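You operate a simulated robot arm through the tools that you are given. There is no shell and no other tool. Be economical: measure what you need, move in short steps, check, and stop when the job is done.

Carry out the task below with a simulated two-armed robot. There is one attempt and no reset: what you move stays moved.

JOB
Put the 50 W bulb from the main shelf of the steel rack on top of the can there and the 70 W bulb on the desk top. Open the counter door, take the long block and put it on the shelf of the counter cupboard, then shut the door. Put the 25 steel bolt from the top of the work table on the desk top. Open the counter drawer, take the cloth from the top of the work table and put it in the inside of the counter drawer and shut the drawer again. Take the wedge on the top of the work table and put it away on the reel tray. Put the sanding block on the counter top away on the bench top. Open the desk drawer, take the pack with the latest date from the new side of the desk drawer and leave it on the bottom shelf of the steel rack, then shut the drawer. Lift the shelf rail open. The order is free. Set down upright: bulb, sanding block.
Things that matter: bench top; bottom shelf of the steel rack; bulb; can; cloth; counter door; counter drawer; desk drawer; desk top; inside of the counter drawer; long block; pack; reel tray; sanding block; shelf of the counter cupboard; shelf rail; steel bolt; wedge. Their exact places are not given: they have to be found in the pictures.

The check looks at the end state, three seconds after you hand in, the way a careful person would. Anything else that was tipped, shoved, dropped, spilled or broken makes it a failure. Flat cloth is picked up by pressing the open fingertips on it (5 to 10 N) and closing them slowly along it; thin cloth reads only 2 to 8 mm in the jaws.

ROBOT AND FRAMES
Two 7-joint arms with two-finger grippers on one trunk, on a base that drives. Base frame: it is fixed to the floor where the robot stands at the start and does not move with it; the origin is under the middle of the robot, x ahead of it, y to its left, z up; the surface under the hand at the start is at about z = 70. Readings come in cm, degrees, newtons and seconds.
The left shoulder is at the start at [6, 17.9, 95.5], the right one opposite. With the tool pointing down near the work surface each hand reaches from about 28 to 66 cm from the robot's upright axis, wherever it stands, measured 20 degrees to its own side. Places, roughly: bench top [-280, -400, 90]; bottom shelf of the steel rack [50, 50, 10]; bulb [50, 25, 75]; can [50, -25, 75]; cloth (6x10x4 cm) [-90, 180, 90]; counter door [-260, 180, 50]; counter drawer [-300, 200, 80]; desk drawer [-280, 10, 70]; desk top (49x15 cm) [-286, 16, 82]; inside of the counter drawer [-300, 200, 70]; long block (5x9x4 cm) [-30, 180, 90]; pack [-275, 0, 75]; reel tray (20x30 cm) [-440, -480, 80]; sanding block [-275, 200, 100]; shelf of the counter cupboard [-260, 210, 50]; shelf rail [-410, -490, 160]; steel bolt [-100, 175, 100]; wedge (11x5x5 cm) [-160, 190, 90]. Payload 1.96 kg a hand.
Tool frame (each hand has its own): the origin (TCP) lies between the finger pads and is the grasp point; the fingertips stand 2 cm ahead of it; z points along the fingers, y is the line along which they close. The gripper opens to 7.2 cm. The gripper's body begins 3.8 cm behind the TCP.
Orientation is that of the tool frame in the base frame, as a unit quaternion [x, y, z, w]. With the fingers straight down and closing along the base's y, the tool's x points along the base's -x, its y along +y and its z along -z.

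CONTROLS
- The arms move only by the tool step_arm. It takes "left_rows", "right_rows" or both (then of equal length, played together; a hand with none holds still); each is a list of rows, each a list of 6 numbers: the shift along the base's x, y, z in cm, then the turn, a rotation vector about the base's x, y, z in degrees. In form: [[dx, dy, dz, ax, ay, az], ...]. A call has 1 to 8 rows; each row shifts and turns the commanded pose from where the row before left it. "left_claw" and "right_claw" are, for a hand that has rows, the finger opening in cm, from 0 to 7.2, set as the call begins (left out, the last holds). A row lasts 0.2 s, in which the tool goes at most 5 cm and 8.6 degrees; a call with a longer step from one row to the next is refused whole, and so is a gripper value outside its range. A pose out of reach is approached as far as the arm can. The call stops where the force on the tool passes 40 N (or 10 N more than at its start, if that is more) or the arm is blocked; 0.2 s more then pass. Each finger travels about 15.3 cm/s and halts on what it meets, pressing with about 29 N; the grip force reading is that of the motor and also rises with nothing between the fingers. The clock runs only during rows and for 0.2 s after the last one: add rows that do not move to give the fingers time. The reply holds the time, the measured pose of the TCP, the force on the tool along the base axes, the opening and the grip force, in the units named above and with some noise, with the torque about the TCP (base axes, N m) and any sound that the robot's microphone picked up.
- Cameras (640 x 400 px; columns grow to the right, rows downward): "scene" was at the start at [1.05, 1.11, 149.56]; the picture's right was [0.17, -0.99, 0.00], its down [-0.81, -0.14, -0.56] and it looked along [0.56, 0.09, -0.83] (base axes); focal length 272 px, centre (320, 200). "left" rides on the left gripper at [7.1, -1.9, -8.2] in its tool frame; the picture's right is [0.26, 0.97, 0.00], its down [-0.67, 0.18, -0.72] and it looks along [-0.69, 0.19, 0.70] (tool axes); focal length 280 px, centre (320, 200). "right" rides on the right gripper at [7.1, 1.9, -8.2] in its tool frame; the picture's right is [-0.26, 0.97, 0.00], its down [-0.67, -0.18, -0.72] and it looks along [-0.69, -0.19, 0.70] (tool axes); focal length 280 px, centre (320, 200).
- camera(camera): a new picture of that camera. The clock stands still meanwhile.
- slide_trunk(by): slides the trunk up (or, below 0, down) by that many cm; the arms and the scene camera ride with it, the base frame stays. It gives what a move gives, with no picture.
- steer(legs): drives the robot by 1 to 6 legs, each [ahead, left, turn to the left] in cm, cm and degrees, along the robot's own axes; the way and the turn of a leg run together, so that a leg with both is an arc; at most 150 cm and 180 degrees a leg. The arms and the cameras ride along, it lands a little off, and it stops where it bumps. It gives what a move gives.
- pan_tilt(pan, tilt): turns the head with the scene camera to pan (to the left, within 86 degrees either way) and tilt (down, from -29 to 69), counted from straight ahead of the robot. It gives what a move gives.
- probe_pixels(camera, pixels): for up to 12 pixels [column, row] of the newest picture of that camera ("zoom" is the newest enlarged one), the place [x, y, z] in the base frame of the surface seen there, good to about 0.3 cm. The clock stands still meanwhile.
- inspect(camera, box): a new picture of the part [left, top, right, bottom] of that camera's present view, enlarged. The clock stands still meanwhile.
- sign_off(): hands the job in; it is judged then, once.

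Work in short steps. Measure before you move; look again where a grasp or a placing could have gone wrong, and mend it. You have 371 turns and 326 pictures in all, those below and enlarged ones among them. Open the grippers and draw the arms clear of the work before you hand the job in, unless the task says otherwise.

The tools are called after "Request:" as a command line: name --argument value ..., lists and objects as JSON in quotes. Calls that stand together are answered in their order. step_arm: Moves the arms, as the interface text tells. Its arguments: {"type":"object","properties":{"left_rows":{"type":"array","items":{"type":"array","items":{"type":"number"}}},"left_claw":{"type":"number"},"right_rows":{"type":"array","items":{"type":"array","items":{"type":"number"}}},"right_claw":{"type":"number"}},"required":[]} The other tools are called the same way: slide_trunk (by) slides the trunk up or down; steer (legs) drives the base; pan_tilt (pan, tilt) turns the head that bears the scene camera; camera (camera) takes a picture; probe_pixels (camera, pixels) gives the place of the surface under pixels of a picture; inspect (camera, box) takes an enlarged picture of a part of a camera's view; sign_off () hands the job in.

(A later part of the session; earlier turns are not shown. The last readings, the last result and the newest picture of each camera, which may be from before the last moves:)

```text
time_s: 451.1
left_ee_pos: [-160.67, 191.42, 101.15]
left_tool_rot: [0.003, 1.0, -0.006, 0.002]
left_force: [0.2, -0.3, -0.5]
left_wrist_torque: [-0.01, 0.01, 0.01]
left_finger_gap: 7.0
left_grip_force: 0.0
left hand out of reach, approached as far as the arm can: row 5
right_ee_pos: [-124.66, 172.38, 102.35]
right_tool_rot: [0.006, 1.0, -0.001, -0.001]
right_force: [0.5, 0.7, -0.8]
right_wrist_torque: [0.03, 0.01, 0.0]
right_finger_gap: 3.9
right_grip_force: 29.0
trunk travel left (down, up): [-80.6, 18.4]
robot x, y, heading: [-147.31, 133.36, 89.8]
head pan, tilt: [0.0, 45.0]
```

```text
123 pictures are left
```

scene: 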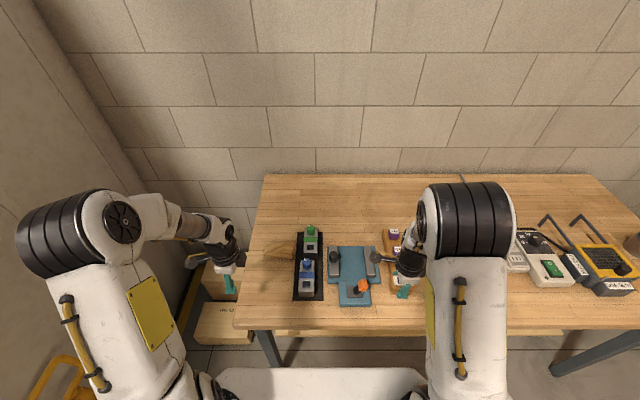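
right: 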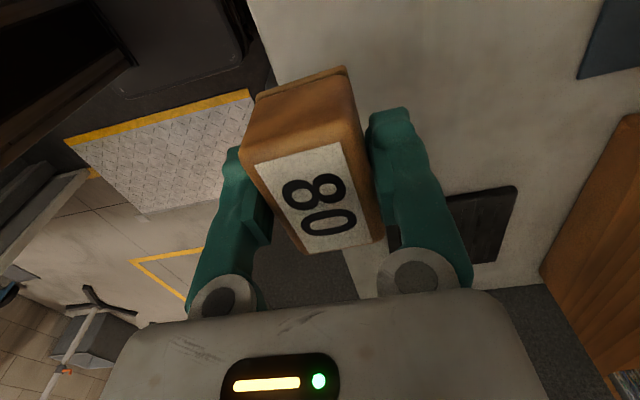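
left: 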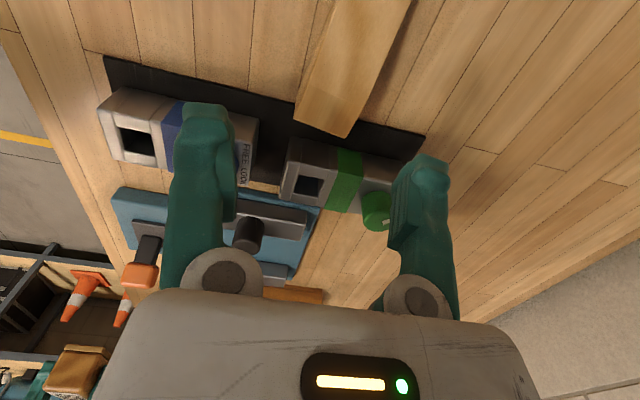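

Request:
probe_pixels --camera "left" --pixels '[[300, 112], [345, 132], [318, 50], [385, 60], [350, 70], [335, 10], [400, 10], [325, 110], [255, 130], [370, 215]]'

```text
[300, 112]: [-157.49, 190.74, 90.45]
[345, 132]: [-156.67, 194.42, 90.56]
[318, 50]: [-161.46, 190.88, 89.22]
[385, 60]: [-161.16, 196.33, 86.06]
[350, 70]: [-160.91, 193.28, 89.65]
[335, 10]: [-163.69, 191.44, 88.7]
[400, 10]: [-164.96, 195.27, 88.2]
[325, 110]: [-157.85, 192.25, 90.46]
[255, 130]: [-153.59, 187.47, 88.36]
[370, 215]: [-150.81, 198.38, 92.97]
```

Grip point (−160.2, 193.0), yaw −6.5°. Descend partly and align.

Request:
step_arm --left_rows '[[0.4, 0, -3, 0, 0, -6.5], [0, 0, -3, 0, 0, 0], [0, 1.6, 0, 0, 0, 0], [0, 0, 0, 0, 0, 0]]'

Request:
camera --camera "left"

```text
time_s: 452.1
left_ee_pos: [-160.42, 193.25, 95.17]
left_tool_rot: [0.06, 0.998, -0.007, 0.002]
left_force: [-0.5, 0.9, 0.6]
left_wrist_torque: [0.02, 0.0, -0.01]
left_finger_gap: 6.99
left_grip_force: 0.0
right_ee_pos: [-124.73, 172.5, 102.4]
right_tool_rot: [0.006, 1.0, -0.002, -0.001]
right_force: [0.3, -0.3, -1.6]
right_wrist_torque: [-0.04, -0.05, 0.02]
right_finger_gap: 3.92
right_grip_force: 28.7
trunk travel left (down, up): [-80.6, 18.4]
robot x, y, heading: [-147.03, 133.76, 89.7]
head pan, tilt: [0.0, 45.0]
```

```text
122 pictures are left
```

left: 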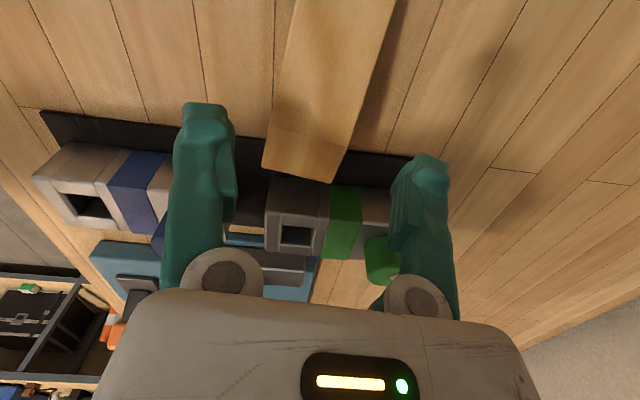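

Descend and close.

Request:
step_arm --left_rows '[[0, 0, -2.5, 0, 0, 0], [0, 0, -2.5, 0, 0, 0], [0, 0, -1.5, 0, 0, 0], [0, 0, 0, 0, 0, 0]]'

Request:
camera --camera "left"

```text
time_s: 453.1
left_ee_pos: [-160.41, 193.27, 88.5]
left_tool_rot: [0.06, 0.998, -0.005, 0.003]
left_force: [-0.9, -0.5, 0.2]
left_wrist_torque: [-0.01, 0.03, -0.01]
left_finger_gap: 7.0
left_grip_force: 0.1
right_ee_pos: [-124.62, 172.53, 102.37]
right_tool_rot: [0.006, 1.0, -0.001, -0.001]
right_force: [-0.3, 0.5, -1.3]
right_wrist_torque: [-0.02, 0.01, -0.01]
right_finger_gap: 3.89
right_grip_force: 28.9
trunk travel left (down, up): [-80.6, 18.4]
robot x, y, heading: [-147.06, 133.66, 89.7]
head pan, tilt: [0.0, 45.0]
```

```text
121 pictures are left
```

left: 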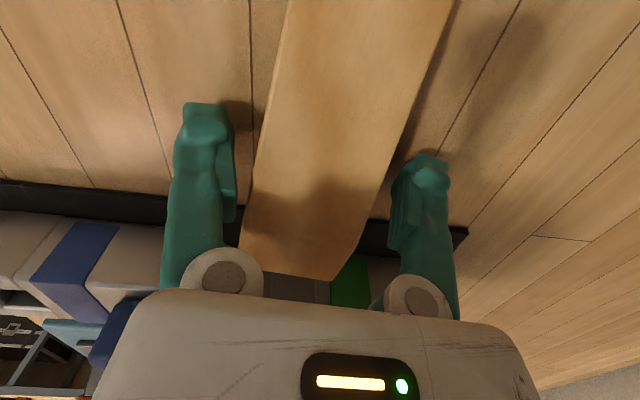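

Request:
step_arm --left_rows '[[0, 0, 0, 0, 0, 0], [0, 0, 0, 0, 0, 0], [0, 0, 0, 0, 0, 0]]' --left_claw 3

Request:
step_arm --left_rows '[[0, 0, 1, 0, 0, 0], [0, 0, 3, 0, 0, 0], [0, 0, 4, 0, 0, 0], [-1, -2, 4, 0, 0, 0], [-1, -4, 1, 0, 0, 0], [-1, -4, 0, 0, 0, 0], [-1, -4, 0, 0, 0, 0]]'

Request:
camera --camera "left"

```text
time_s: 453.9
left_ee_pos: [-160.42, 193.37, 88.5]
left_tool_rot: [0.06, 0.998, -0.006, 0.002]
left_force: [0.2, 0.7, 0.5]
left_wrist_torque: [0.02, -0.02, -0.01]
left_finger_gap: 4.32
left_grip_force: 28.7
right_ee_pos: [-124.73, 172.56, 102.35]
right_tool_rot: [0.006, 1.0, -0.002, 0.0]
right_force: [-0.1, 0.0, -1.3]
right_wrist_torque: [-0.02, -0.02, -0.03]
right_finger_gap: 3.92
right_grip_force: 28.8
trunk travel left (down, up): [-80.6, 18.4]
robot x, y, heading: [-146.6, 133.27, 89.9]
head pan, tilt: [0.0, 45.0]
```

```text
time_s: 455.5
left_ee_pos: [-164.46, 178.98, 101.66]
left_tool_rot: [0.06, 0.998, -0.005, 0.002]
left_force: [-0.2, -0.3, -0.5]
left_wrist_torque: [0.02, -0.06, 0.01]
left_finger_gap: 4.34
left_grip_force: 29.2
right_ee_pos: [-124.64, 172.45, 102.33]
right_tool_rot: [0.006, 1.0, -0.001, 0.0]
right_force: [0.4, 0.2, -0.8]
right_wrist_torque: [-0.01, -0.01, -0.03]
right_finger_gap: 3.9
right_grip_force: 28.8
trunk travel left (down, up): [-80.6, 18.4]
robot x, y, heading: [-147.12, 133.3, 89.5]
head pan, tilt: [0.0, 45.0]
```

```text
120 pictures are left
```

left: 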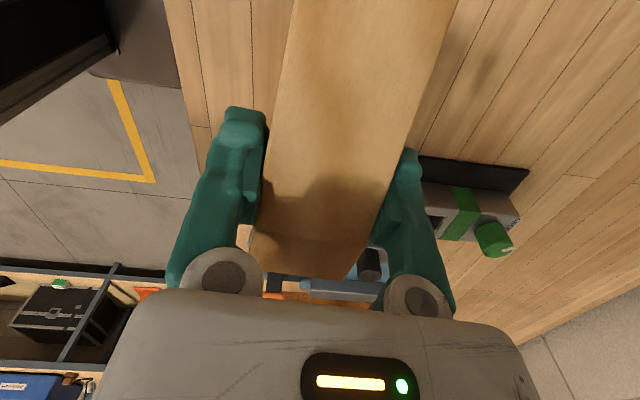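

Wedge held. Back off, turn, and pass the doorway at y≈100 in moderate legs.

Request:
steer --legs '[[-33.5, 0, 0], [0, 0, 90.3]]'

Request:
steer --legs '[[40, 0, 0]]'

```text
time_s: 461.6
left_ee_pos: [-192.76, 81.98, 101.57]
left_tool_rot: [-0.664, 0.747, -0.003, 0.006]
left_force: [0.8, 0.6, -0.9]
left_wrist_torque: [-0.01, 0.01, 0.02]
left_finger_gap: 4.31
left_grip_force: 28.6
right_ee_pos: [-186.27, 122.01, 102.4]
right_tool_rot: [-0.703, 0.711, -0.002, 0.0]
right_force: [0.1, -0.8, -1.0]
right_wrist_torque: [-0.02, 0.03, 0.0]
right_finger_gap: 3.91
right_grip_force: 28.5
trunk travel left (down, up): [-80.6, 18.4]
robot x, y, heading: [-147.43, 99.57, 179.9]
head pan, tilt: [0.0, 45.0]
```

```text
time_s: 464.0
left_ee_pos: [-231.25, 82.42, 101.8]
left_tool_rot: [-0.662, 0.749, -0.003, 0.005]
left_force: [-0.2, 0.5, -0.5]
left_wrist_torque: [0.02, -0.02, 0.0]
left_finger_gap: 4.31
left_grip_force: 29.1
right_ee_pos: [-224.51, 122.28, 102.46]
right_tool_rot: [-0.703, 0.712, -0.002, -0.002]
right_force: [-0.1, -0.2, -1.5]
right_wrist_torque: [0.04, -0.03, -0.01]
right_finger_gap: 3.89
right_grip_force: 29.4
trunk travel left (down, up): [-80.6, 18.4]
robot x, y, heading: [-186.18, 99.34, 179.5]
head pan, tilt: [0.0, 45.0]
```

Request:
steer --legs '[[50, 0, 0]]'

Request:
steer --legs '[[60, 0, 0]]'

Request:
pan_tilt --pan 60 --tilt 25

Request:
camera --camera "scene"

```text
time_s: 464.8
left_ee_pos: [-237.46, 82.42, 97.11]
left_tool_rot: [-0.662, 0.748, -0.032, 0.036]
left_force: [-0.3, 0.1, -1.4]
left_wrist_torque: [0.01, -0.04, 0.01]
left_finger_gap: 4.31
left_grip_force: 29.3
right_ee_pos: [-231.54, 122.02, 98.53]
right_tool_rot: [-0.703, 0.71, -0.029, 0.027]
right_force: [0.4, 0.7, -1.3]
right_wrist_torque: [0.04, -0.04, -0.01]
right_finger_gap: 3.91
right_grip_force: 28.8
trunk travel left (down, up): [-80.6, 18.4]
robot x, y, heading: [-186.63, 99.72, 179.6]
head pan, tilt: [0.0, 45.0]
stopped in leg 1: the robot was blocked; the commanded pose is now the measured one
```

```text
time_s: 465.5
left_ee_pos: [-239.35, 82.93, 93.09]
left_tool_rot: [-0.655, 0.751, -0.053, 0.064]
left_force: [-0.3, 0.8, -0.4]
left_wrist_torque: [0.03, -0.02, 0.01]
left_finger_gap: 4.32
left_grip_force: 29.4
right_ee_pos: [-235.33, 122.01, 95.75]
right_tool_rot: [-0.702, 0.709, -0.046, 0.043]
right_force: [-0.7, -0.6, -0.9]
right_wrist_torque: [0.0, -0.01, -0.02]
right_finger_gap: 3.89
right_grip_force: 28.9
trunk travel left (down, up): [-80.6, 18.4]
robot x, y, heading: [-186.53, 99.83, 179.7]
head pan, tilt: [0.0, 45.0]
stopped in leg 1: the robot was blocked; the commanded pose is now the measured one
```

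```text
time_s: 466.8
left_ee_pos: [-239.34, 82.86, 93.33]
left_tool_rot: [-0.656, 0.75, -0.053, 0.064]
left_force: [-0.5, 0.1, 0.2]
left_wrist_torque: [-0.02, 0.03, 0.02]
left_finger_gap: 4.3
left_grip_force: 28.8
right_ee_pos: [-235.38, 121.92, 96.14]
right_tool_rot: [-0.702, 0.71, -0.044, 0.042]
right_force: [-0.5, 0.4, -1.2]
right_wrist_torque: [0.0, 0.02, 0.0]
right_finger_gap: 3.87
right_grip_force: 29.1
trunk travel left (down, up): [-80.6, 18.4]
robot x, y, heading: [-186.81, 99.63, 179.8]
head pan, tilt: [60.0, 25.0]
```

```text
119 pictures are left
```

scene: 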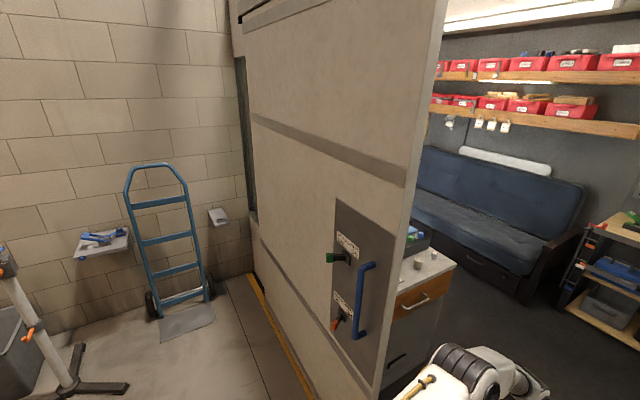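

Blocked at the ramp edge again (body pitches there and the high arms swing). Back off a little, then lower the trunk.

Request:
steer --legs '[[-3, 0, 0]]'

```text
time_s: 467.6
left_ee_pos: [-240.46, 84.48, 87.2]
left_tool_rot: [-0.646, 0.761, -0.029, 0.06]
left_force: [-0.7, 0.8, -1.5]
left_wrist_torque: [0.01, 0.03, -0.02]
left_finger_gap: 4.33
left_grip_force: 29.1
right_ee_pos: [-236.84, 122.12, 92.52]
right_tool_rot: [-0.697, 0.71, -0.073, 0.069]
right_force: [0.1, -0.2, -0.6]
right_wrist_torque: [0.0, -0.02, 0.0]
right_finger_gap: 3.9
right_grip_force: 28.7
trunk travel left (down, up): [-80.6, 18.4]
robot x, y, heading: [-186.03, 99.81, 179.7]
head pan, tilt: [60.0, 25.0]
stopped in leg 1: the robot was blocked; the commanded pose is now the measured one
```

Request:
slide_trunk --by -8

```text
time_s: 467.9
left_ee_pos: [-239.96, 85.43, 83.43]
left_tool_rot: [-0.638, 0.767, -0.02, 0.062]
left_force: [-0.3, 0.5, -1.0]
left_wrist_torque: [-0.02, 0.0, 0.02]
left_finger_gap: 4.31
left_grip_force: 29.3
right_ee_pos: [-238.02, 122.59, 89.61]
right_tool_rot: [-0.694, 0.714, -0.061, 0.069]
right_force: [0.3, -0.6, -1.3]
right_wrist_torque: [0.0, -0.01, -0.01]
right_finger_gap: 3.86
right_grip_force: 29.2
trunk travel left (down, up): [-80.3, 18.7]
robot x, y, heading: [-186.14, 99.65, 179.8]
head pan, tilt: [60.0, 25.0]
stopped: the arm was blocked; the commanded pose is now the measured one
```

Settle with null rows, then creep back.

Request:
step_arm --left_rows '[[0, 0, 0, 0, 0, 0], [0, 0, 0, 0, 0, 0]]' --right_rows '[[0, 0, 0, 0, 0, 0], [0, 0, 0, 0, 0, 0]]'

Request:
steer --legs '[[-2, 0, 0]]'

```text
time_s: 468.2
left_ee_pos: [-239.3, 86.34, 80.46]
left_tool_rot: [-0.631, 0.774, -0.009, 0.061]
left_force: [-0.6, 0.2, 0.2]
left_wrist_torque: [-0.05, -0.02, -0.02]
left_finger_gap: 4.29
left_grip_force: 28.5
right_ee_pos: [-238.52, 123.36, 86.72]
right_tool_rot: [-0.689, 0.72, -0.048, 0.069]
right_force: [0.4, 0.5, -0.7]
right_wrist_torque: [0.01, -0.03, 0.01]
right_finger_gap: 3.92
right_grip_force: 29.1
trunk travel left (down, up): [-80.3, 18.7]
robot x, y, heading: [-185.85, 99.58, 179.5]
head pan, tilt: [60.0, 25.0]
stopped in row 1 (left hand): the arm was blocked; the commanded pose is now the measured one
```

```text
time_s: 468.9
left_ee_pos: [-239.31, 86.35, 79.23]
left_tool_rot: [-0.632, 0.774, 0.01, 0.043]
left_force: [-0.5, 0.2, -0.6]
left_wrist_torque: [0.01, -0.01, 0.0]
left_finger_gap: 4.33
left_grip_force: 28.6
right_ee_pos: [-237.33, 125.01, 80.43]
right_tool_rot: [-0.675, 0.734, -0.025, 0.073]
right_force: [1.0, 0.4, -0.9]
right_wrist_torque: [0.0, 0.01, 0.0]
right_finger_gap: 3.91
right_grip_force: 28.3
trunk travel left (down, up): [-80.3, 18.7]
robot x, y, heading: [-186.19, 99.92, 179.8]
head pan, tilt: [60.0, 25.0]
stopped in leg 1: the robot was blocked; the commanded pose is now the measured one
```

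Request:
step_arm --left_rows '[[0, 0, 0, 0, 0, 0]]' --right_rows '[[0, 0, 0, 0, 0, 0]]'

Request:
step_arm --left_rows '[[0, 0, 0, 0, 0, 0]]' --right_rows '[[0, 0, 0, 0, 0, 0]]'

Request:
step_arm --left_rows '[[0, 0, 0, 0, 0, 0]]' --right_rows '[[0, 0, 0, 0, 0, 0]]'

Request:
steer --legs '[[-2, 0, 0]]'

```text
time_s: 469.3
left_ee_pos: [-239.22, 86.18, 78.97]
left_tool_rot: [-0.632, 0.774, 0.009, 0.046]
left_force: [-0.1, 0.4, -0.7]
left_wrist_torque: [-0.02, -0.03, -0.02]
left_finger_gap: 4.31
left_grip_force: 29.2
right_ee_pos: [-237.39, 125.49, 78.48]
right_tool_rot: [-0.673, 0.737, -0.009, 0.067]
right_force: [0.4, 0.8, -2.2]
right_wrist_torque: [0.01, 0.0, 0.01]
right_finger_gap: 3.89
right_grip_force: 29.2
trunk travel left (down, up): [-80.3, 18.7]
robot x, y, heading: [-186.16, 99.9, 179.6]
head pan, tilt: [60.0, 25.0]
stopped in row 1 (right hand): the arm was blocked; the commanded pose is now the measured one
```

```text
time_s: 469.6
left_ee_pos: [-238.94, 86.19, 78.69]
left_tool_rot: [-0.634, 0.772, 0.008, 0.048]
left_force: [-0.2, 0.0, -0.4]
left_wrist_torque: [-0.02, -0.02, -0.03]
left_finger_gap: 4.33
left_grip_force: 29.4
right_ee_pos: [-237.6, 125.3, 78.15]
right_tool_rot: [-0.674, 0.737, 0.003, 0.057]
right_force: [-0.2, 0.0, -1.2]
right_wrist_torque: [0.01, 0.03, -0.05]
right_finger_gap: 3.89
right_grip_force: 28.7
trunk travel left (down, up): [-80.3, 18.7]
robot x, y, heading: [-185.89, 99.78, 179.4]
head pan, tilt: [60.0, 25.0]
stopped in row 1 (right hand): the arm was blocked; the commanded pose is now the measured one
```

```text
time_s: 470.0
left_ee_pos: [-238.96, 86.2, 78.73]
left_tool_rot: [-0.633, 0.773, 0.009, 0.048]
left_force: [0.5, 0.6, -0.7]
left_wrist_torque: [-0.01, 0.0, 0.0]
left_finger_gap: 4.31
left_grip_force: 29.3
right_ee_pos: [-237.57, 125.38, 78.14]
right_tool_rot: [-0.674, 0.736, 0.003, 0.057]
right_force: [0.3, 0.2, -1.2]
right_wrist_torque: [0.01, -0.03, -0.01]
right_finger_gap: 3.9
right_grip_force: 29.3
trunk travel left (down, up): [-80.3, 18.7]
robot x, y, heading: [-185.76, 99.55, 179.6]
head pan, tilt: [60.0, 25.0]
```

```text
time_s: 470.8
left_ee_pos: [-237.16, 86.2, 78.58]
left_tool_rot: [-0.633, 0.773, 0.007, 0.049]
left_force: [-0.4, 0.2, -0.8]
left_wrist_torque: [0.04, -0.02, 0.0]
left_finger_gap: 4.33
left_grip_force: 29.3
right_ee_pos: [-235.93, 125.28, 78.06]
right_tool_rot: [-0.674, 0.736, 0.002, 0.059]
right_force: [-0.5, 0.2, -2.2]
right_wrist_torque: [-0.02, -0.01, 0.02]
right_finger_gap: 3.89
right_grip_force: 28.9
trunk travel left (down, up): [-80.3, 18.7]
robot x, y, heading: [-184.16, 99.38, 179.5]
head pan, tilt: [60.0, 25.0]
```

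Free. Back off 14, lower the trunk 10 cm, restore the arm poses.

Request:
steer --legs '[[-14, 0, 0]]'

Request:
slide_trunk --by -20

```text
time_s: 472.1
left_ee_pos: [-224.74, 86.11, 77.24]
left_tool_rot: [-0.634, 0.772, 0.004, 0.053]
left_force: [1.4, 0.0, -0.2]
left_wrist_torque: [-0.02, 0.04, 0.0]
left_finger_gap: 4.31
left_grip_force: 28.8
right_ee_pos: [-223.53, 125.19, 76.59]
right_tool_rot: [-0.674, 0.736, -0.001, 0.062]
right_force: [-0.3, 0.1, -1.2]
right_wrist_torque: [-0.02, 0.02, -0.01]
right_finger_gap: 3.87
right_grip_force: 29.3
trunk travel left (down, up): [-80.3, 18.7]
robot x, y, heading: [-169.71, 99.41, 179.4]
head pan, tilt: [60.0, 25.0]
```

```text
time_s: 474.3
left_ee_pos: [-224.96, 86.21, 57.07]
left_tool_rot: [-0.633, 0.772, 0.003, 0.053]
left_force: [0.2, -0.3, -1.2]
left_wrist_torque: [-0.03, 0.0, 0.0]
left_finger_gap: 4.32
left_grip_force: 29.4
right_ee_pos: [-223.76, 125.31, 56.46]
right_tool_rot: [-0.674, 0.736, -0.001, 0.062]
right_force: [0.7, 0.0, -0.9]
right_wrist_torque: [-0.03, 0.01, 0.02]
right_finger_gap: 3.89
right_grip_force: 29.3
trunk travel left (down, up): [-60.3, 38.7]
robot x, y, heading: [-169.78, 99.69, 179.6]
head pan, tilt: [60.0, 25.0]
```

Restore hand poses.

Request:
step_arm --left_rows '[[2.2, -1.3, 2.6, -0.5, 0.45, 0.56], [2.2, -1.3, 2.6, -0.5, 0.45, 0.56], [2.2, -1.3, 2.6, -0.5, 0.45, 0.56], [2.2, -1.3, 2.6, -0.5, 0.45, 0.56], [2.2, -1.3, 2.6, -0.5, 0.45, 0.56], [2.2, -1.3, 2.6, -0.5, 0.45, 0.56], [2.2, -1.3, 2.6, -0.5, 0.45, 0.56], [2.2, -1.3, 2.6, -0.5, 0.45, 0.56]]' --right_rows '[[2.2, 0, 2.7, -0.64, 0.63, 0.55], [2.2, 0, 2.7, -0.64, 0.63, 0.55], [2.2, 0, 2.7, -0.64, 0.63, 0.55], [2.2, 0, 2.7, -0.64, 0.63, 0.55], [2.2, 0, 2.7, -0.64, 0.63, 0.55], [2.2, 0, 2.7, -0.64, 0.63, 0.55], [2.2, 0, 2.7, -0.64, 0.63, 0.55], [2.2, 0, 2.7, -0.64, 0.63, 0.55]]'

Request:
steer --legs '[[10, 0, 0]]'

Request:
steer --legs '[[12, 0, 0]]'

```text
time_s: 476.1
left_ee_pos: [-207.15, 75.82, 78.02]
left_tool_rot: [-0.664, 0.747, -0.002, 0.007]
left_force: [0.2, 0.2, -0.1]
left_wrist_torque: [-0.03, 0.0, 0.0]
left_finger_gap: 4.29
left_grip_force: 28.5
right_ee_pos: [-220.93, 126.01, 64.5]
right_tool_rot: [-0.693, 0.721, -0.002, 0.023]
right_force: [0.4, -0.9, -1.0]
right_wrist_torque: [0.01, 0.05, -0.03]
right_finger_gap: 3.86
right_grip_force: 28.4
right hand out of reach, approached as far as the arm can: row 1, 2, 3, 4, 5, 6
trunk travel left (down, up): [-60.3, 38.7]
robot x, y, heading: [-169.56, 99.84, 179.3]
head pan, tilt: [60.0, 25.0]
```

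```text
time_s: 477.2
left_ee_pos: [-216.18, 76.11, 77.9]
left_tool_rot: [-0.666, 0.745, -0.005, 0.007]
left_force: [0.4, -0.7, -1.2]
left_wrist_torque: [0.1, 0.06, 0.01]
left_finger_gap: 4.31
left_grip_force: 29.3
right_ee_pos: [-230.18, 126.37, 64.18]
right_tool_rot: [-0.695, 0.718, -0.005, 0.024]
right_force: [-0.2, -0.9, -1.3]
right_wrist_torque: [0.07, -0.06, 0.0]
right_finger_gap: 3.9
right_grip_force: 29.5
trunk travel left (down, up): [-60.3, 38.7]
robot x, y, heading: [-178.82, 100.19, 180.2]
head pan, tilt: [60.0, 25.0]
```

```text
time_s: 478.5
left_ee_pos: [-230.96, 76.08, 75.64]
left_tool_rot: [-0.666, 0.745, -0.019, 0.026]
left_force: [-0.8, 0.5, -0.5]
left_wrist_torque: [-0.01, -0.03, 0.02]
left_finger_gap: 4.29
left_grip_force: 29.3
right_ee_pos: [-241.4, 126.05, 61.34]
right_tool_rot: [-0.693, 0.718, -0.031, 0.054]
right_force: [-0.6, -1.2, -1.9]
right_wrist_torque: [-0.03, -0.04, 0.0]
right_finger_gap: 3.88
right_grip_force: 29.0
trunk travel left (down, up): [-60.3, 38.7]
robot x, y, heading: [-190.27, 99.97, 179.8]
head pan, tilt: [60.0, 25.0]
stopped in leg 1: the robot was blocked; the commanded pose is now the measured one
```

Continue with small legs.

Request:
steer --legs '[[8, 0, 0]]'

Request:
steer --legs '[[8, 0, 0]]'

```text
time_s: 479.2
left_ee_pos: [-234.37, 76.25, 73.3]
left_tool_rot: [-0.665, 0.745, -0.033, 0.044]
left_force: [-0.3, 0.7, -1.1]
left_wrist_torque: [-0.02, -0.03, 0.0]
left_finger_gap: 4.33
left_grip_force: 28.9
right_ee_pos: [-240.25, 126.22, 57.61]
right_tool_rot: [-0.684, 0.722, -0.056, 0.087]
right_force: [-0.3, 0.5, -2.1]
right_wrist_torque: [-0.01, -0.03, -0.05]
right_finger_gap: 3.9
right_grip_force: 28.9
trunk travel left (down, up): [-60.3, 38.7]
robot x, y, heading: [-190.6, 99.97, 179.7]
head pan, tilt: [60.0, 25.0]
stopped in leg 1: the robot was blocked; the commanded pose is now the measured one
```

```text
time_s: 480.0
left_ee_pos: [-237.8, 76.42, 70.78]
left_tool_rot: [-0.665, 0.743, -0.05, 0.061]
left_force: [-0.7, 0.6, -1.2]
left_wrist_torque: [0.01, -0.08, 0.01]
left_finger_gap: 4.29
left_grip_force: 29.1
right_ee_pos: [-242.59, 126.31, 56.86]
right_tool_rot: [-0.687, 0.724, -0.017, 0.062]
right_force: [0.4, -0.4, -2.4]
right_wrist_torque: [0.02, -0.01, 0.03]
right_finger_gap: 3.91
right_grip_force: 28.8
trunk travel left (down, up): [-60.3, 38.7]
robot x, y, heading: [-191.77, 100.12, 179.6]
head pan, tilt: [60.0, 25.0]
stopped in leg 1: the robot was blocked; the commanded pose is now the measured one
```

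Settle and back out again; then I'll cross with a longer run-up like the crossings that worked.

Request:
step_arm --left_rows '[[0, 0, 0, 0, 0, 0]]' --right_rows '[[0, 0, 0, 0, 0, 0]]'

Request:
steer --legs '[[-2, 0, 0]]'

Request:
steer --legs '[[-2, 0, 0]]'

```text
time_s: 480.4
left_ee_pos: [-237.53, 76.32, 70.83]
left_tool_rot: [-0.665, 0.743, -0.049, 0.06]
left_force: [0.9, 0.6, -1.3]
left_wrist_torque: [0.0, 0.02, 0.04]
left_finger_gap: 4.32
left_grip_force: 29.6
right_ee_pos: [-242.3, 126.31, 56.8]
right_tool_rot: [-0.687, 0.724, -0.017, 0.062]
right_force: [0.0, 0.5, -1.1]
right_wrist_torque: [-0.02, 0.03, 0.01]
right_finger_gap: 3.9
right_grip_force: 29.8
trunk travel left (down, up): [-60.3, 38.7]
robot x, y, heading: [-191.29, 100.44, 180.0]
head pan, tilt: [60.0, 25.0]
```

```text
time_s: 481.1
left_ee_pos: [-235.61, 76.39, 71.06]
left_tool_rot: [-0.666, 0.742, -0.048, 0.06]
left_force: [1.2, 0.6, -1.2]
left_wrist_torque: [0.03, 0.01, 0.0]
left_finger_gap: 4.31
left_grip_force: 29.6
right_ee_pos: [-240.37, 126.28, 56.92]
right_tool_rot: [-0.687, 0.724, -0.017, 0.062]
right_force: [0.3, 0.2, -0.9]
right_wrist_torque: [-0.04, -0.01, 0.0]
right_finger_gap: 3.87
right_grip_force: 28.4
trunk travel left (down, up): [-60.3, 38.7]
robot x, y, heading: [-189.36, 99.71, 179.4]
head pan, tilt: [60.0, 25.0]
```

```text
time_s: 481.9
left_ee_pos: [-238.05, 76.58, 66.97]
left_tool_rot: [-0.663, 0.739, -0.074, 0.09]
left_force: [0.0, -0.2, -1.7]
left_wrist_torque: [0.04, 0.01, -0.01]
left_finger_gap: 4.33
left_grip_force: 28.7
right_ee_pos: [-239.77, 126.05, 56.88]
right_tool_rot: [-0.688, 0.723, -0.01, 0.064]
right_force: [0.0, 0.0, -1.0]
right_wrist_torque: [0.01, 0.0, 0.03]
right_finger_gap: 3.89
right_grip_force: 28.6
trunk travel left (down, up): [-60.3, 38.7]
robot x, y, heading: [-188.67, 100.12, 179.9]
head pan, tilt: [60.0, 25.0]
stopped in leg 1: the robot was blocked; the commanded pose is now the measured one
```

Request:
steer --legs '[[-1.5, 0, 0]]'

Request:
steer --legs '[[-3, 0, 0]]'

Request:
steer --legs '[[-10, 0, 0]]'

```text
time_s: 482.6
left_ee_pos: [-239.94, 77.69, 62.94]
left_tool_rot: [-0.659, 0.746, -0.053, 0.079]
left_force: [0.7, 0.6, -0.6]
left_wrist_torque: [-0.01, -0.01, 0.01]
left_finger_gap: 4.3
left_grip_force: 29.3
right_ee_pos: [-239.5, 125.97, 56.86]
right_tool_rot: [-0.688, 0.723, -0.009, 0.067]
right_force: [-0.5, -0.1, -0.2]
right_wrist_torque: [-0.03, 0.02, 0.0]
right_finger_gap: 3.87
right_grip_force: 28.9
trunk travel left (down, up): [-60.3, 38.7]
robot x, y, heading: [-188.76, 99.92, 179.8]
head pan, tilt: [60.0, 25.0]
stopped in leg 1: the robot was blocked; the commanded pose is now the measured one
```

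```text
time_s: 483.4
left_ee_pos: [-239.96, 79.31, 58.68]
left_tool_rot: [-0.651, 0.756, -0.026, 0.06]
left_force: [0.3, -1.0, -1.3]
left_wrist_torque: [0.0, 0.0, 0.02]
left_finger_gap: 4.31
left_grip_force: 28.5
right_ee_pos: [-238.92, 125.72, 56.96]
right_tool_rot: [-0.688, 0.722, -0.005, 0.068]
right_force: [0.1, 0.1, -1.5]
right_wrist_torque: [-0.03, 0.02, 0.0]
right_finger_gap: 3.88
right_grip_force: 29.2
trunk travel left (down, up): [-60.3, 38.7]
robot x, y, heading: [-187.98, 99.98, 179.9]
head pan, tilt: [60.0, 25.0]
stopped in leg 1: the robot was blocked; the commanded pose is now the measured one
```

```text
time_s: 484.1
left_ee_pos: [-239.78, 79.43, 57.73]
left_tool_rot: [-0.653, 0.756, -0.012, 0.04]
left_force: [0.6, -0.5, -1.0]
left_wrist_torque: [-0.02, 0.03, 0.0]
left_finger_gap: 4.29
left_grip_force: 29.2
right_ee_pos: [-238.34, 125.61, 56.99]
right_tool_rot: [-0.689, 0.721, -0.003, 0.07]
right_force: [0.2, 0.3, -0.6]
right_wrist_torque: [-0.01, 0.01, -0.01]
right_finger_gap: 3.88
right_grip_force: 29.3
trunk travel left (down, up): [-60.3, 38.7]
robot x, y, heading: [-187.47, 99.81, 179.9]
head pan, tilt: [60.0, 25.0]
stopped in leg 1: the robot was blocked; the commanded pose is now the measured one
```

With the arms at their sagged limit the base does move. Try going forward in this posture.

Request:
step_arm --left_rows '[[0, 0, 0, 0, 0, 0]]' --right_rows '[[0, 0, 0, 0, 0, 0]]'

Request:
steer --legs '[[5, 0, 0]]'

Request:
steer --legs '[[10, 0, 0]]'

```text
time_s: 484.5
left_ee_pos: [-239.92, 79.52, 57.68]
left_tool_rot: [-0.653, 0.756, -0.01, 0.041]
left_force: [0.7, -1.2, -0.7]
left_wrist_torque: [0.01, -0.03, -0.01]
left_finger_gap: 4.32
left_grip_force: 29.0
right_ee_pos: [-238.32, 125.49, 57.0]
right_tool_rot: [-0.689, 0.721, -0.003, 0.071]
right_force: [0.4, -0.3, -0.6]
right_wrist_torque: [-0.02, 0.02, -0.01]
right_finger_gap: 3.89
right_grip_force: 29.3
trunk travel left (down, up): [-60.3, 38.7]
robot x, y, heading: [-187.39, 100.13, 179.9]
head pan, tilt: [60.0, 25.0]
```

```text
time_s: 485.4
left_ee_pos: [-244.94, 79.56, 57.54]
left_tool_rot: [-0.653, 0.756, -0.012, 0.041]
left_force: [-1.1, -1.3, -1.6]
left_wrist_torque: [-0.04, -0.02, -0.01]
left_finger_gap: 4.29
left_grip_force: 29.6
right_ee_pos: [-243.55, 125.33, 56.89]
right_tool_rot: [-0.69, 0.721, -0.005, 0.071]
right_force: [-0.5, 0.1, -0.8]
right_wrist_torque: [-0.01, 0.0, -0.02]
right_finger_gap: 3.89
right_grip_force: 29.6
trunk travel left (down, up): [-60.3, 38.7]
robot x, y, heading: [-192.05, 99.87, 179.8]
head pan, tilt: [60.0, 25.0]
```

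```text
time_s: 486.6
left_ee_pos: [-254.79, 79.71, 57.16]
left_tool_rot: [-0.652, 0.757, -0.013, 0.042]
left_force: [-0.5, 0.5, -1.0]
left_wrist_torque: [-0.01, -0.02, -0.04]
left_finger_gap: 4.29
left_grip_force: 28.8
right_ee_pos: [-253.57, 125.32, 56.75]
right_tool_rot: [-0.69, 0.721, -0.005, 0.071]
right_force: [-0.2, -0.3, -1.4]
right_wrist_torque: [0.02, 0.01, 0.01]
right_finger_gap: 3.89
right_grip_force: 29.1
trunk travel left (down, up): [-60.3, 38.7]
robot x, y, heading: [-202.52, 100.09, 179.7]
head pan, tilt: [60.0, 25.0]
```

It advances now. Continue across and into the room.

Request:
steer --legs '[[20, 0, 0]]'

Request:
steer --legs '[[40, 0, 0]]'

Request:
steer --legs '[[45, 0, 0]]'

```text
time_s: 488.2
left_ee_pos: [-276.29, 79.96, 55.79]
left_tool_rot: [-0.653, 0.756, -0.022, 0.052]
left_force: [0.4, 0.1, -0.7]
left_wrist_torque: [0.02, -0.03, 0.01]
left_finger_gap: 4.32
left_grip_force: 28.7
right_ee_pos: [-275.49, 125.31, 55.92]
right_tool_rot: [-0.69, 0.719, -0.009, 0.076]
right_force: [0.0, 0.3, -1.4]
right_wrist_torque: [-0.01, -0.03, 0.01]
right_finger_gap: 3.88
right_grip_force: 28.7
trunk travel left (down, up): [-60.3, 38.7]
robot x, y, heading: [-222.51, 100.33, 179.5]
head pan, tilt: [60.0, 25.0]
```

```text
time_s: 490.7
left_ee_pos: [-318.44, 79.02, 54.15]
left_tool_rot: [-0.657, 0.752, -0.023, 0.052]
left_force: [-0.1, 0.2, -0.9]
left_wrist_torque: [-0.02, 0.0, 0.02]
left_finger_gap: 4.3
left_grip_force: 29.2
right_ee_pos: [-318.22, 124.95, 54.31]
right_tool_rot: [-0.694, 0.716, -0.009, 0.078]
right_force: [0.3, -0.2, -1.7]
right_wrist_torque: [-0.02, -0.02, 0.01]
right_finger_gap: 3.91
right_grip_force: 29.3
trunk travel left (down, up): [-60.3, 38.7]
robot x, y, heading: [-263.2, 100.24, -179.7]
head pan, tilt: [60.0, 25.0]
```

```text
time_s: 493.4
left_ee_pos: [-362.29, 79.3, 55.28]
left_tool_rot: [-0.654, 0.755, -0.015, 0.043]
left_force: [1.1, 0.6, -0.7]
left_wrist_torque: [0.03, -0.04, 0.0]
left_finger_gap: 4.31
left_grip_force: 28.9
right_ee_pos: [-361.84, 125.26, 55.19]
right_tool_rot: [-0.691, 0.719, -0.001, 0.069]
right_force: [-0.1, 0.4, -2.1]
right_wrist_torque: [-0.02, -0.03, 0.01]
right_finger_gap: 3.92
right_grip_force: 28.8
trunk travel left (down, up): [-60.3, 38.7]
robot x, y, heading: [-308.81, 100.28, 180.3]
head pan, tilt: [60.0, 25.0]
```

In the room. Restore the arm poses and raise the trunk.

Request:
step_arm --left_rows '[[1.9, -0.5, 2.6, -0.23, 0.5, 0.2], [1.9, -0.5, 2.6, -0.23, 0.5, 0.2], [1.9, -0.5, 2.6, -0.23, 0.5, 0.2], [1.9, -0.5, 2.6, -0.23, 0.5, 0.2], [1.9, -0.5, 2.6, -0.23, 0.5, 0.2], [1.9, -0.5, 2.6, -0.23, 0.5, 0.2], [1.9, -0.5, 2.6, -0.23, 0.5, 0.2], [1.9, -0.5, 2.6, -0.23, 0.5, 0.2]]' --right_rows '[[0, 0, 2.6, -0.7, 0.7, 0.2], [1, 0, 2.6, -0.7, 0.7, 0.2], [2, 0, 2.6, -0.7, 0.7, 0.2], [2, 0, 2.6, -0.7, 0.7, 0.2], [2, 0, 2.6, -0.7, 0.7, 0.2], [2, 0, 2.6, -0.7, 0.7, 0.2], [2, 0, 2.6, -0.7, 0.7, 0.2], [2, 0, 2.6, -0.7, 0.7, 0.2]]'

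Request:
slide_trunk --by 14

Request:
camera --camera "scene"

```text
time_s: 495.2
left_ee_pos: [-346.84, 75.3, 76.04]
left_tool_rot: [-0.665, 0.747, -0.003, 0.006]
left_force: [0.4, 0.9, -1.1]
left_wrist_torque: [-0.03, 0.01, -0.01]
left_finger_gap: 4.27
left_grip_force: 28.9
right_ee_pos: [-348.58, 125.15, 76.27]
right_tool_rot: [-0.703, 0.711, -0.002, -0.001]
right_force: [0.7, -0.4, 0.1]
right_wrist_torque: [-0.03, 0.01, 0.02]
right_finger_gap: 3.88
right_grip_force: 29.2
trunk travel left (down, up): [-60.3, 38.7]
robot x, y, heading: [-308.73, 100.23, 179.8]
head pan, tilt: [60.0, 25.0]
```

```text
time_s: 496.9
left_ee_pos: [-346.89, 75.47, 89.92]
left_tool_rot: [-0.666, 0.746, -0.004, 0.007]
left_force: [0.4, 0.3, -1.3]
left_wrist_torque: [-0.02, 0.0, 0.02]
left_finger_gap: 4.31
left_grip_force: 29.0
right_ee_pos: [-348.74, 125.17, 90.16]
right_tool_rot: [-0.703, 0.711, -0.002, -0.001]
right_force: [0.2, 0.1, -0.9]
right_wrist_torque: [-0.02, 0.02, 0.03]
right_finger_gap: 3.92
right_grip_force: 28.5
trunk travel left (down, up): [-74.3, 24.7]
robot x, y, heading: [-308.63, 100.11, 179.7]
head pan, tilt: [60.0, 25.0]
```

```text
118 pictures are left
```

scene: 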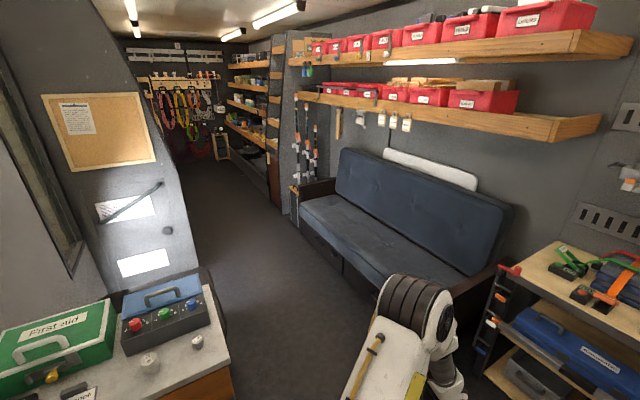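

Measure the aisle.

Request:
probe_pixels --camera "scene" --pixels '[[345, 290], [300, 225], [195, 210], [250, 230], [180, 150], [275, 150], [220, 160], [232, 395], [400, 330], [170, 230], [300, 250], [225, 120]]'

```text
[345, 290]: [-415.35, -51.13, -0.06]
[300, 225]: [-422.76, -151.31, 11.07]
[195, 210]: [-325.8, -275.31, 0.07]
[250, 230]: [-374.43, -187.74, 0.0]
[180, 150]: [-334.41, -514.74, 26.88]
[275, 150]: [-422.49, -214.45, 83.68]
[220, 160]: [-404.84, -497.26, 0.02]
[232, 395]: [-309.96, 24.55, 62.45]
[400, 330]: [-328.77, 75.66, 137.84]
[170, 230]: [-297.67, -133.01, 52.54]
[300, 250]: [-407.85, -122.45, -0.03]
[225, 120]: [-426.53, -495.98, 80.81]
```

Aisle x −310…−415 is free. Drive to its centre, turn left and go down.

Request:
steer --legs '[[52, 0, 0], [0, 0, 90], [150, 0, 0]]'

Request:
pan_tilt --pan 0 --tilt 25

Request:
camera --camera "scene"

```text
time_s: 510.9
left_ee_pos: [-343.85, -91.29, 90.01]
left_tool_rot: [0.997, -0.074, -0.003, -0.008]
left_force: [0.4, 0.0, -1.0]
left_wrist_torque: [0.01, -0.03, -0.02]
left_finger_gap: 4.33
left_grip_force: 29.3
right_ee_pos: [-393.79, -91.14, 90.12]
right_tool_rot: [1.0, -0.022, 0.003, 0.0]
right_force: [1.3, 0.6, -1.2]
right_wrist_torque: [-0.03, 0.02, 0.01]
right_finger_gap: 3.92
right_grip_force: 29.3
trunk travel left (down, up): [-74.3, 24.7]
robot x, y, heading: [-367.47, -52.23, -91.7]
head pan, tilt: [60.0, 25.0]
```

```text
time_s: 512.2
left_ee_pos: [-343.89, -91.24, 89.92]
left_tool_rot: [0.997, -0.073, -0.002, -0.007]
left_force: [0.1, -0.1, -1.1]
left_wrist_torque: [0.03, 0.0, 0.02]
left_finger_gap: 4.3
left_grip_force: 29.1
right_ee_pos: [-393.63, -91.36, 90.11]
right_tool_rot: [1.0, -0.022, 0.002, 0.0]
right_force: [-0.4, 0.1, -1.1]
right_wrist_torque: [-0.01, -0.02, 0.03]
right_finger_gap: 3.9
right_grip_force: 29.2
trunk travel left (down, up): [-74.3, 24.7]
robot x, y, heading: [-367.4, -52.27, -91.9]
head pan, tilt: [0.0, 25.0]
```

```text
117 pictures are left
```

scene: 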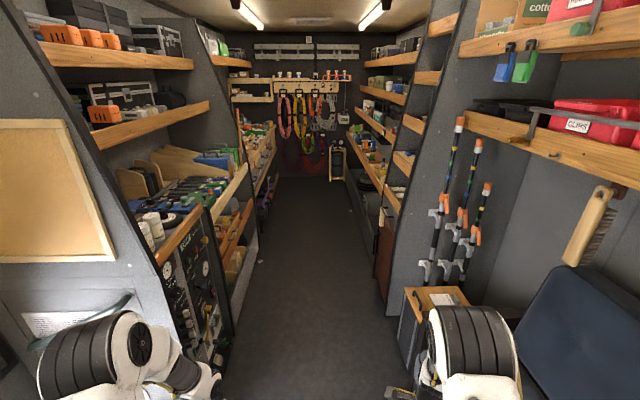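

Probe the aisle width ahead.

Request:
probe_pixels --camera "scene" --pixels '[[228, 350], [400, 370], [408, 320], [385, 280], [262, 240], [345, 190], [275, 185], [200, 300], [335, 170], [345, 145], [160, 190], [240, 140]]'

```text
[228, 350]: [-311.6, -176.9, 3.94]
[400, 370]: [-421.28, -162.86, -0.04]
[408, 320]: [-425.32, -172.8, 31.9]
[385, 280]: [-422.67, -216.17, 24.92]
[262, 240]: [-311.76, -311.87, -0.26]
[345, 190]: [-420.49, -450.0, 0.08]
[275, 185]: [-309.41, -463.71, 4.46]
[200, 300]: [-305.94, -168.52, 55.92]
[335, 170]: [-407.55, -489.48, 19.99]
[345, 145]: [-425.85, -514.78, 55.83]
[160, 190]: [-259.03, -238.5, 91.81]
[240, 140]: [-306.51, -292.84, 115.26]
```

Aisle x −311…−421 all along. Correct heading and go on to y≈−320.

Request:
steer --legs '[[0, 0, 1.9], [150, 0, 0], [110, 0, 0]]'

Request:
pan_tilt --pan 40 --tilt 30

Request:
camera --camera "scene"

Request:
pan_tilt --pan -30 --tilt 20

Request:
camera --camera "scene"

```text
time_s: 525.2
left_ee_pos: [-343.3, -350.31, 90.09]
left_tool_rot: [0.998, -0.06, -0.002, -0.007]
left_force: [0.3, 0.6, -1.3]
left_wrist_torque: [-0.03, 0.0, 0.03]
left_finger_gap: 4.33
left_grip_force: 28.8
right_ee_pos: [-393.3, -351.67, 90.12]
right_tool_rot: [1.0, -0.009, 0.002, 0.0]
right_force: [0.4, 0.6, -0.6]
right_wrist_torque: [0.03, -0.02, 0.0]
right_finger_gap: 3.89
right_grip_force: 28.7
trunk travel left (down, up): [-74.3, 24.7]
robot x, y, heading: [-367.84, -311.41, -90.4]
head pan, tilt: [0.0, 25.0]
```

```text
time_s: 526.3
left_ee_pos: [-343.4, -350.35, 89.97]
left_tool_rot: [0.998, -0.06, -0.002, -0.007]
left_force: [-0.3, 0.0, -1.0]
left_wrist_torque: [-0.02, -0.04, -0.05]
left_finger_gap: 4.3
left_grip_force: 29.5
right_ee_pos: [-393.18, -351.73, 90.21]
right_tool_rot: [1.0, -0.009, 0.001, -0.001]
right_force: [0.4, 0.4, -1.1]
right_wrist_torque: [-0.02, 0.01, 0.0]
right_finger_gap: 3.89
right_grip_force: 28.6
trunk travel left (down, up): [-74.3, 24.7]
robot x, y, heading: [-367.92, -311.62, -90.5]
head pan, tilt: [40.0, 30.0]
```

```text
116 pictures are left
```

scene: 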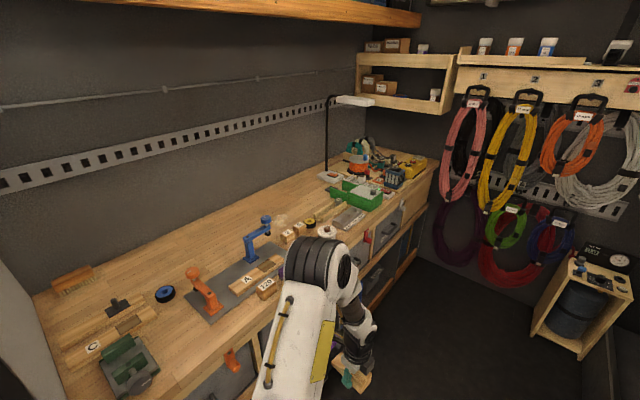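

```text
time_s: 527.7
left_ee_pos: [-343.38, -350.26, 89.97]
left_tool_rot: [0.998, -0.06, -0.003, -0.007]
left_force: [0.1, -0.2, -0.6]
left_wrist_torque: [0.02, -0.01, -0.01]
left_finger_gap: 4.29
left_grip_force: 28.7
right_ee_pos: [-393.1, -351.61, 90.07]
right_tool_rot: [1.0, -0.009, 0.001, 0.001]
right_force: [-0.3, 1.0, -1.0]
right_wrist_torque: [0.01, 0.01, -0.02]
right_finger_gap: 3.91
right_grip_force: 29.3
trunk travel left (down, up): [-74.3, 24.7]
robot x, y, heading: [-368.18, -311.44, -90.5]
head pan, tilt: [-30.0, 20.0]
```

```text
115 pictures are left
```

scene: 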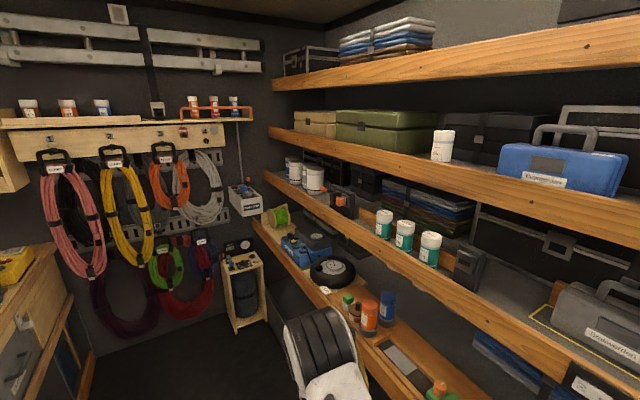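

Bench runs along the left wall; reel tray and orange rail are at the far right corner. Turn left to face the bench and look.

Request:
steer --legs '[[12, 0, 0], [0, 0, 90]]'

Request:
slide_trunk --by 8

Request:
pan_tilt --pan 0 --tilt 40

Request:
camera --camera "scene"

```text
time_s: 532.7
left_ee_pos: [-329.2, -299.56, 90.02]
left_tool_rot: [0.751, 0.66, -0.007, -0.003]
left_force: [-0.2, 0.1, -1.1]
left_wrist_torque: [0.02, -0.01, -0.02]
left_finger_gap: 4.29
left_grip_force: 29.4
right_ee_pos: [-328.37, -349.43, 90.11]
right_tool_rot: [0.716, 0.698, 0.001, -0.001]
right_force: [0.2, -0.9, -1.0]
right_wrist_torque: [0.0, 0.01, -0.01]
right_finger_gap: 3.88
right_grip_force: 29.1
trunk travel left (down, up): [-74.3, 24.7]
robot x, y, heading: [-367.76, -323.75, -1.0]
head pan, tilt: [-30.0, 20.0]
```

```text
time_s: 533.9
left_ee_pos: [-329.28, -299.63, 97.9]
left_tool_rot: [0.751, 0.66, -0.008, -0.004]
left_force: [-0.3, 0.1, -0.5]
left_wrist_torque: [0.02, 0.03, 0.01]
left_finger_gap: 4.3
left_grip_force: 28.8
right_ee_pos: [-328.29, -349.54, 98.19]
right_tool_rot: [0.716, 0.698, 0.001, -0.002]
right_force: [0.2, -0.1, -1.5]
right_wrist_torque: [0.0, 0.01, 0.01]
right_finger_gap: 3.9
right_grip_force: 29.2
trunk travel left (down, up): [-82.3, 16.7]
robot x, y, heading: [-367.81, -323.7, -1.0]
head pan, tilt: [-30.0, 20.0]
```

```text
time_s: 534.9
left_ee_pos: [-329.31, -299.49, 97.98]
left_tool_rot: [0.751, 0.66, -0.007, -0.002]
left_force: [-0.2, 0.2, -0.6]
left_wrist_torque: [0.0, 0.0, -0.01]
left_finger_gap: 4.29
left_grip_force: 29.3
right_ee_pos: [-328.33, -349.46, 98.17]
right_tool_rot: [0.716, 0.698, 0.001, -0.001]
right_force: [-0.7, -0.3, -1.3]
right_wrist_torque: [0.0, -0.02, 0.03]
right_finger_gap: 3.88
right_grip_force: 29.4
trunk travel left (down, up): [-82.3, 16.7]
robot x, y, heading: [-368.24, -324.08, -1.1]
head pan, tilt: [0.0, 40.0]
```

```text
114 pictures are left
```

scene: 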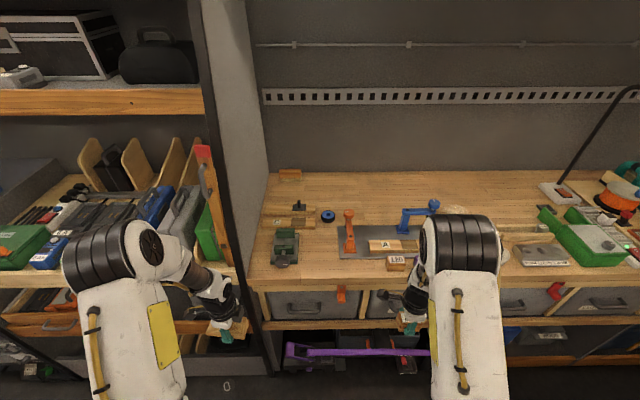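

Probe the bench surface and free spots.

Request:
probe_pixels --camera "scene" --pixels '[[320, 262], [320, 275], [320, 282], [345, 262], [300, 262], [375, 268], [396, 262], [320, 230], [345, 225], [295, 250]]'

Request:
inspect --camera "scene" --box '[240, 190, 440, 310]'

```text
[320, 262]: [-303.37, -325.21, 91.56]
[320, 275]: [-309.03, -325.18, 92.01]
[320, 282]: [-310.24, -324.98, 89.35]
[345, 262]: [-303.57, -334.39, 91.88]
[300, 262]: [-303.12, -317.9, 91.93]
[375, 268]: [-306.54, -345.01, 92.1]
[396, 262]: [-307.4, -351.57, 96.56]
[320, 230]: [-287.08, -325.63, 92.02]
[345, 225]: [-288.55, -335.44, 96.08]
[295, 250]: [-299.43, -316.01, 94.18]
```

```text
3.20 times, centred on (340, 250) of scene
```

zoom: 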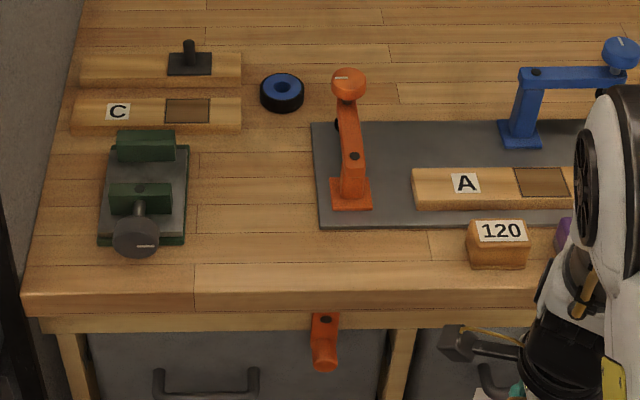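

Bench top z≈92. Free spot at (−299.5, −326.8). Drive ahead 12, slide right hand left in front of the bench, then forward over the spot.

Request:
steer --legs '[[12, 0, 1]]'

Request:
step_arm --right_rows '[[0, 4.5, 1, 0, 0, 0], [0, 4.5, 1, 0, 0, 0], [0, 4.5, 0.5, 0, 0, 0], [0, 4.5, 0, 0, 0, 0], [0.5, 4.5, 0, 0, 0, 0], [4, 0, 0, 0, 0, 0], [4.5, 0, 0, 0, 0, 0]]'

Request:
camera --camera "right"

Request:
camera --camera "scene"

```text
time_s: 536.1
left_ee_pos: [-317.75, -298.89, 98.04]
left_tool_rot: [0.745, 0.667, -0.008, -0.004]
left_force: [0.3, 0.6, -1.3]
left_wrist_torque: [-0.02, -0.02, 0.01]
left_finger_gap: 4.29
left_grip_force: 28.8
right_ee_pos: [-315.96, -348.9, 98.1]
right_tool_rot: [0.71, 0.704, 0.002, -0.002]
right_force: [0.6, 0.7, -1.5]
right_wrist_torque: [-0.02, -0.01, 0.01]
right_finger_gap: 3.89
right_grip_force: 29.2
trunk travel left (down, up): [-82.3, 16.7]
robot x, y, heading: [-356.01, -324.08, 0.2]
head pan, tilt: [0.0, 40.0]
```

```text
time_s: 537.7
left_ee_pos: [-317.74, -298.91, 97.88]
left_tool_rot: [0.745, 0.667, -0.007, -0.004]
left_force: [0.5, -0.4, -0.7]
left_wrist_torque: [0.0, 0.01, -0.01]
left_finger_gap: 4.29
left_grip_force: 29.0
right_ee_pos: [-306.72, -326.22, 100.57]
right_tool_rot: [0.709, 0.705, 0.001, -0.002]
right_force: [1.2, 0.5, -1.1]
right_wrist_torque: [-0.02, 0.03, -0.01]
right_finger_gap: 3.89
right_grip_force: 29.0
trunk travel left (down, up): [-82.3, 16.7]
robot x, y, heading: [-356.01, -323.76, 0.3]
head pan, tilt: [0.0, 40.0]
```

```text
112 pictures are left
```

right: 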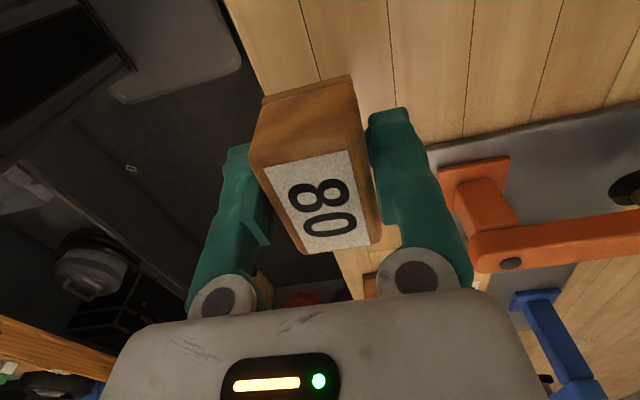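

```text
111 pictures are left
```

scene: 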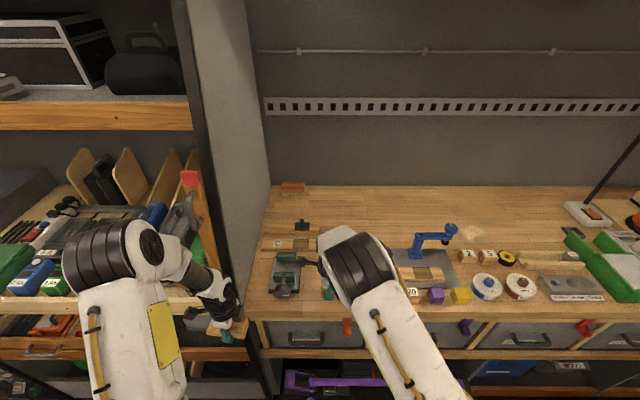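

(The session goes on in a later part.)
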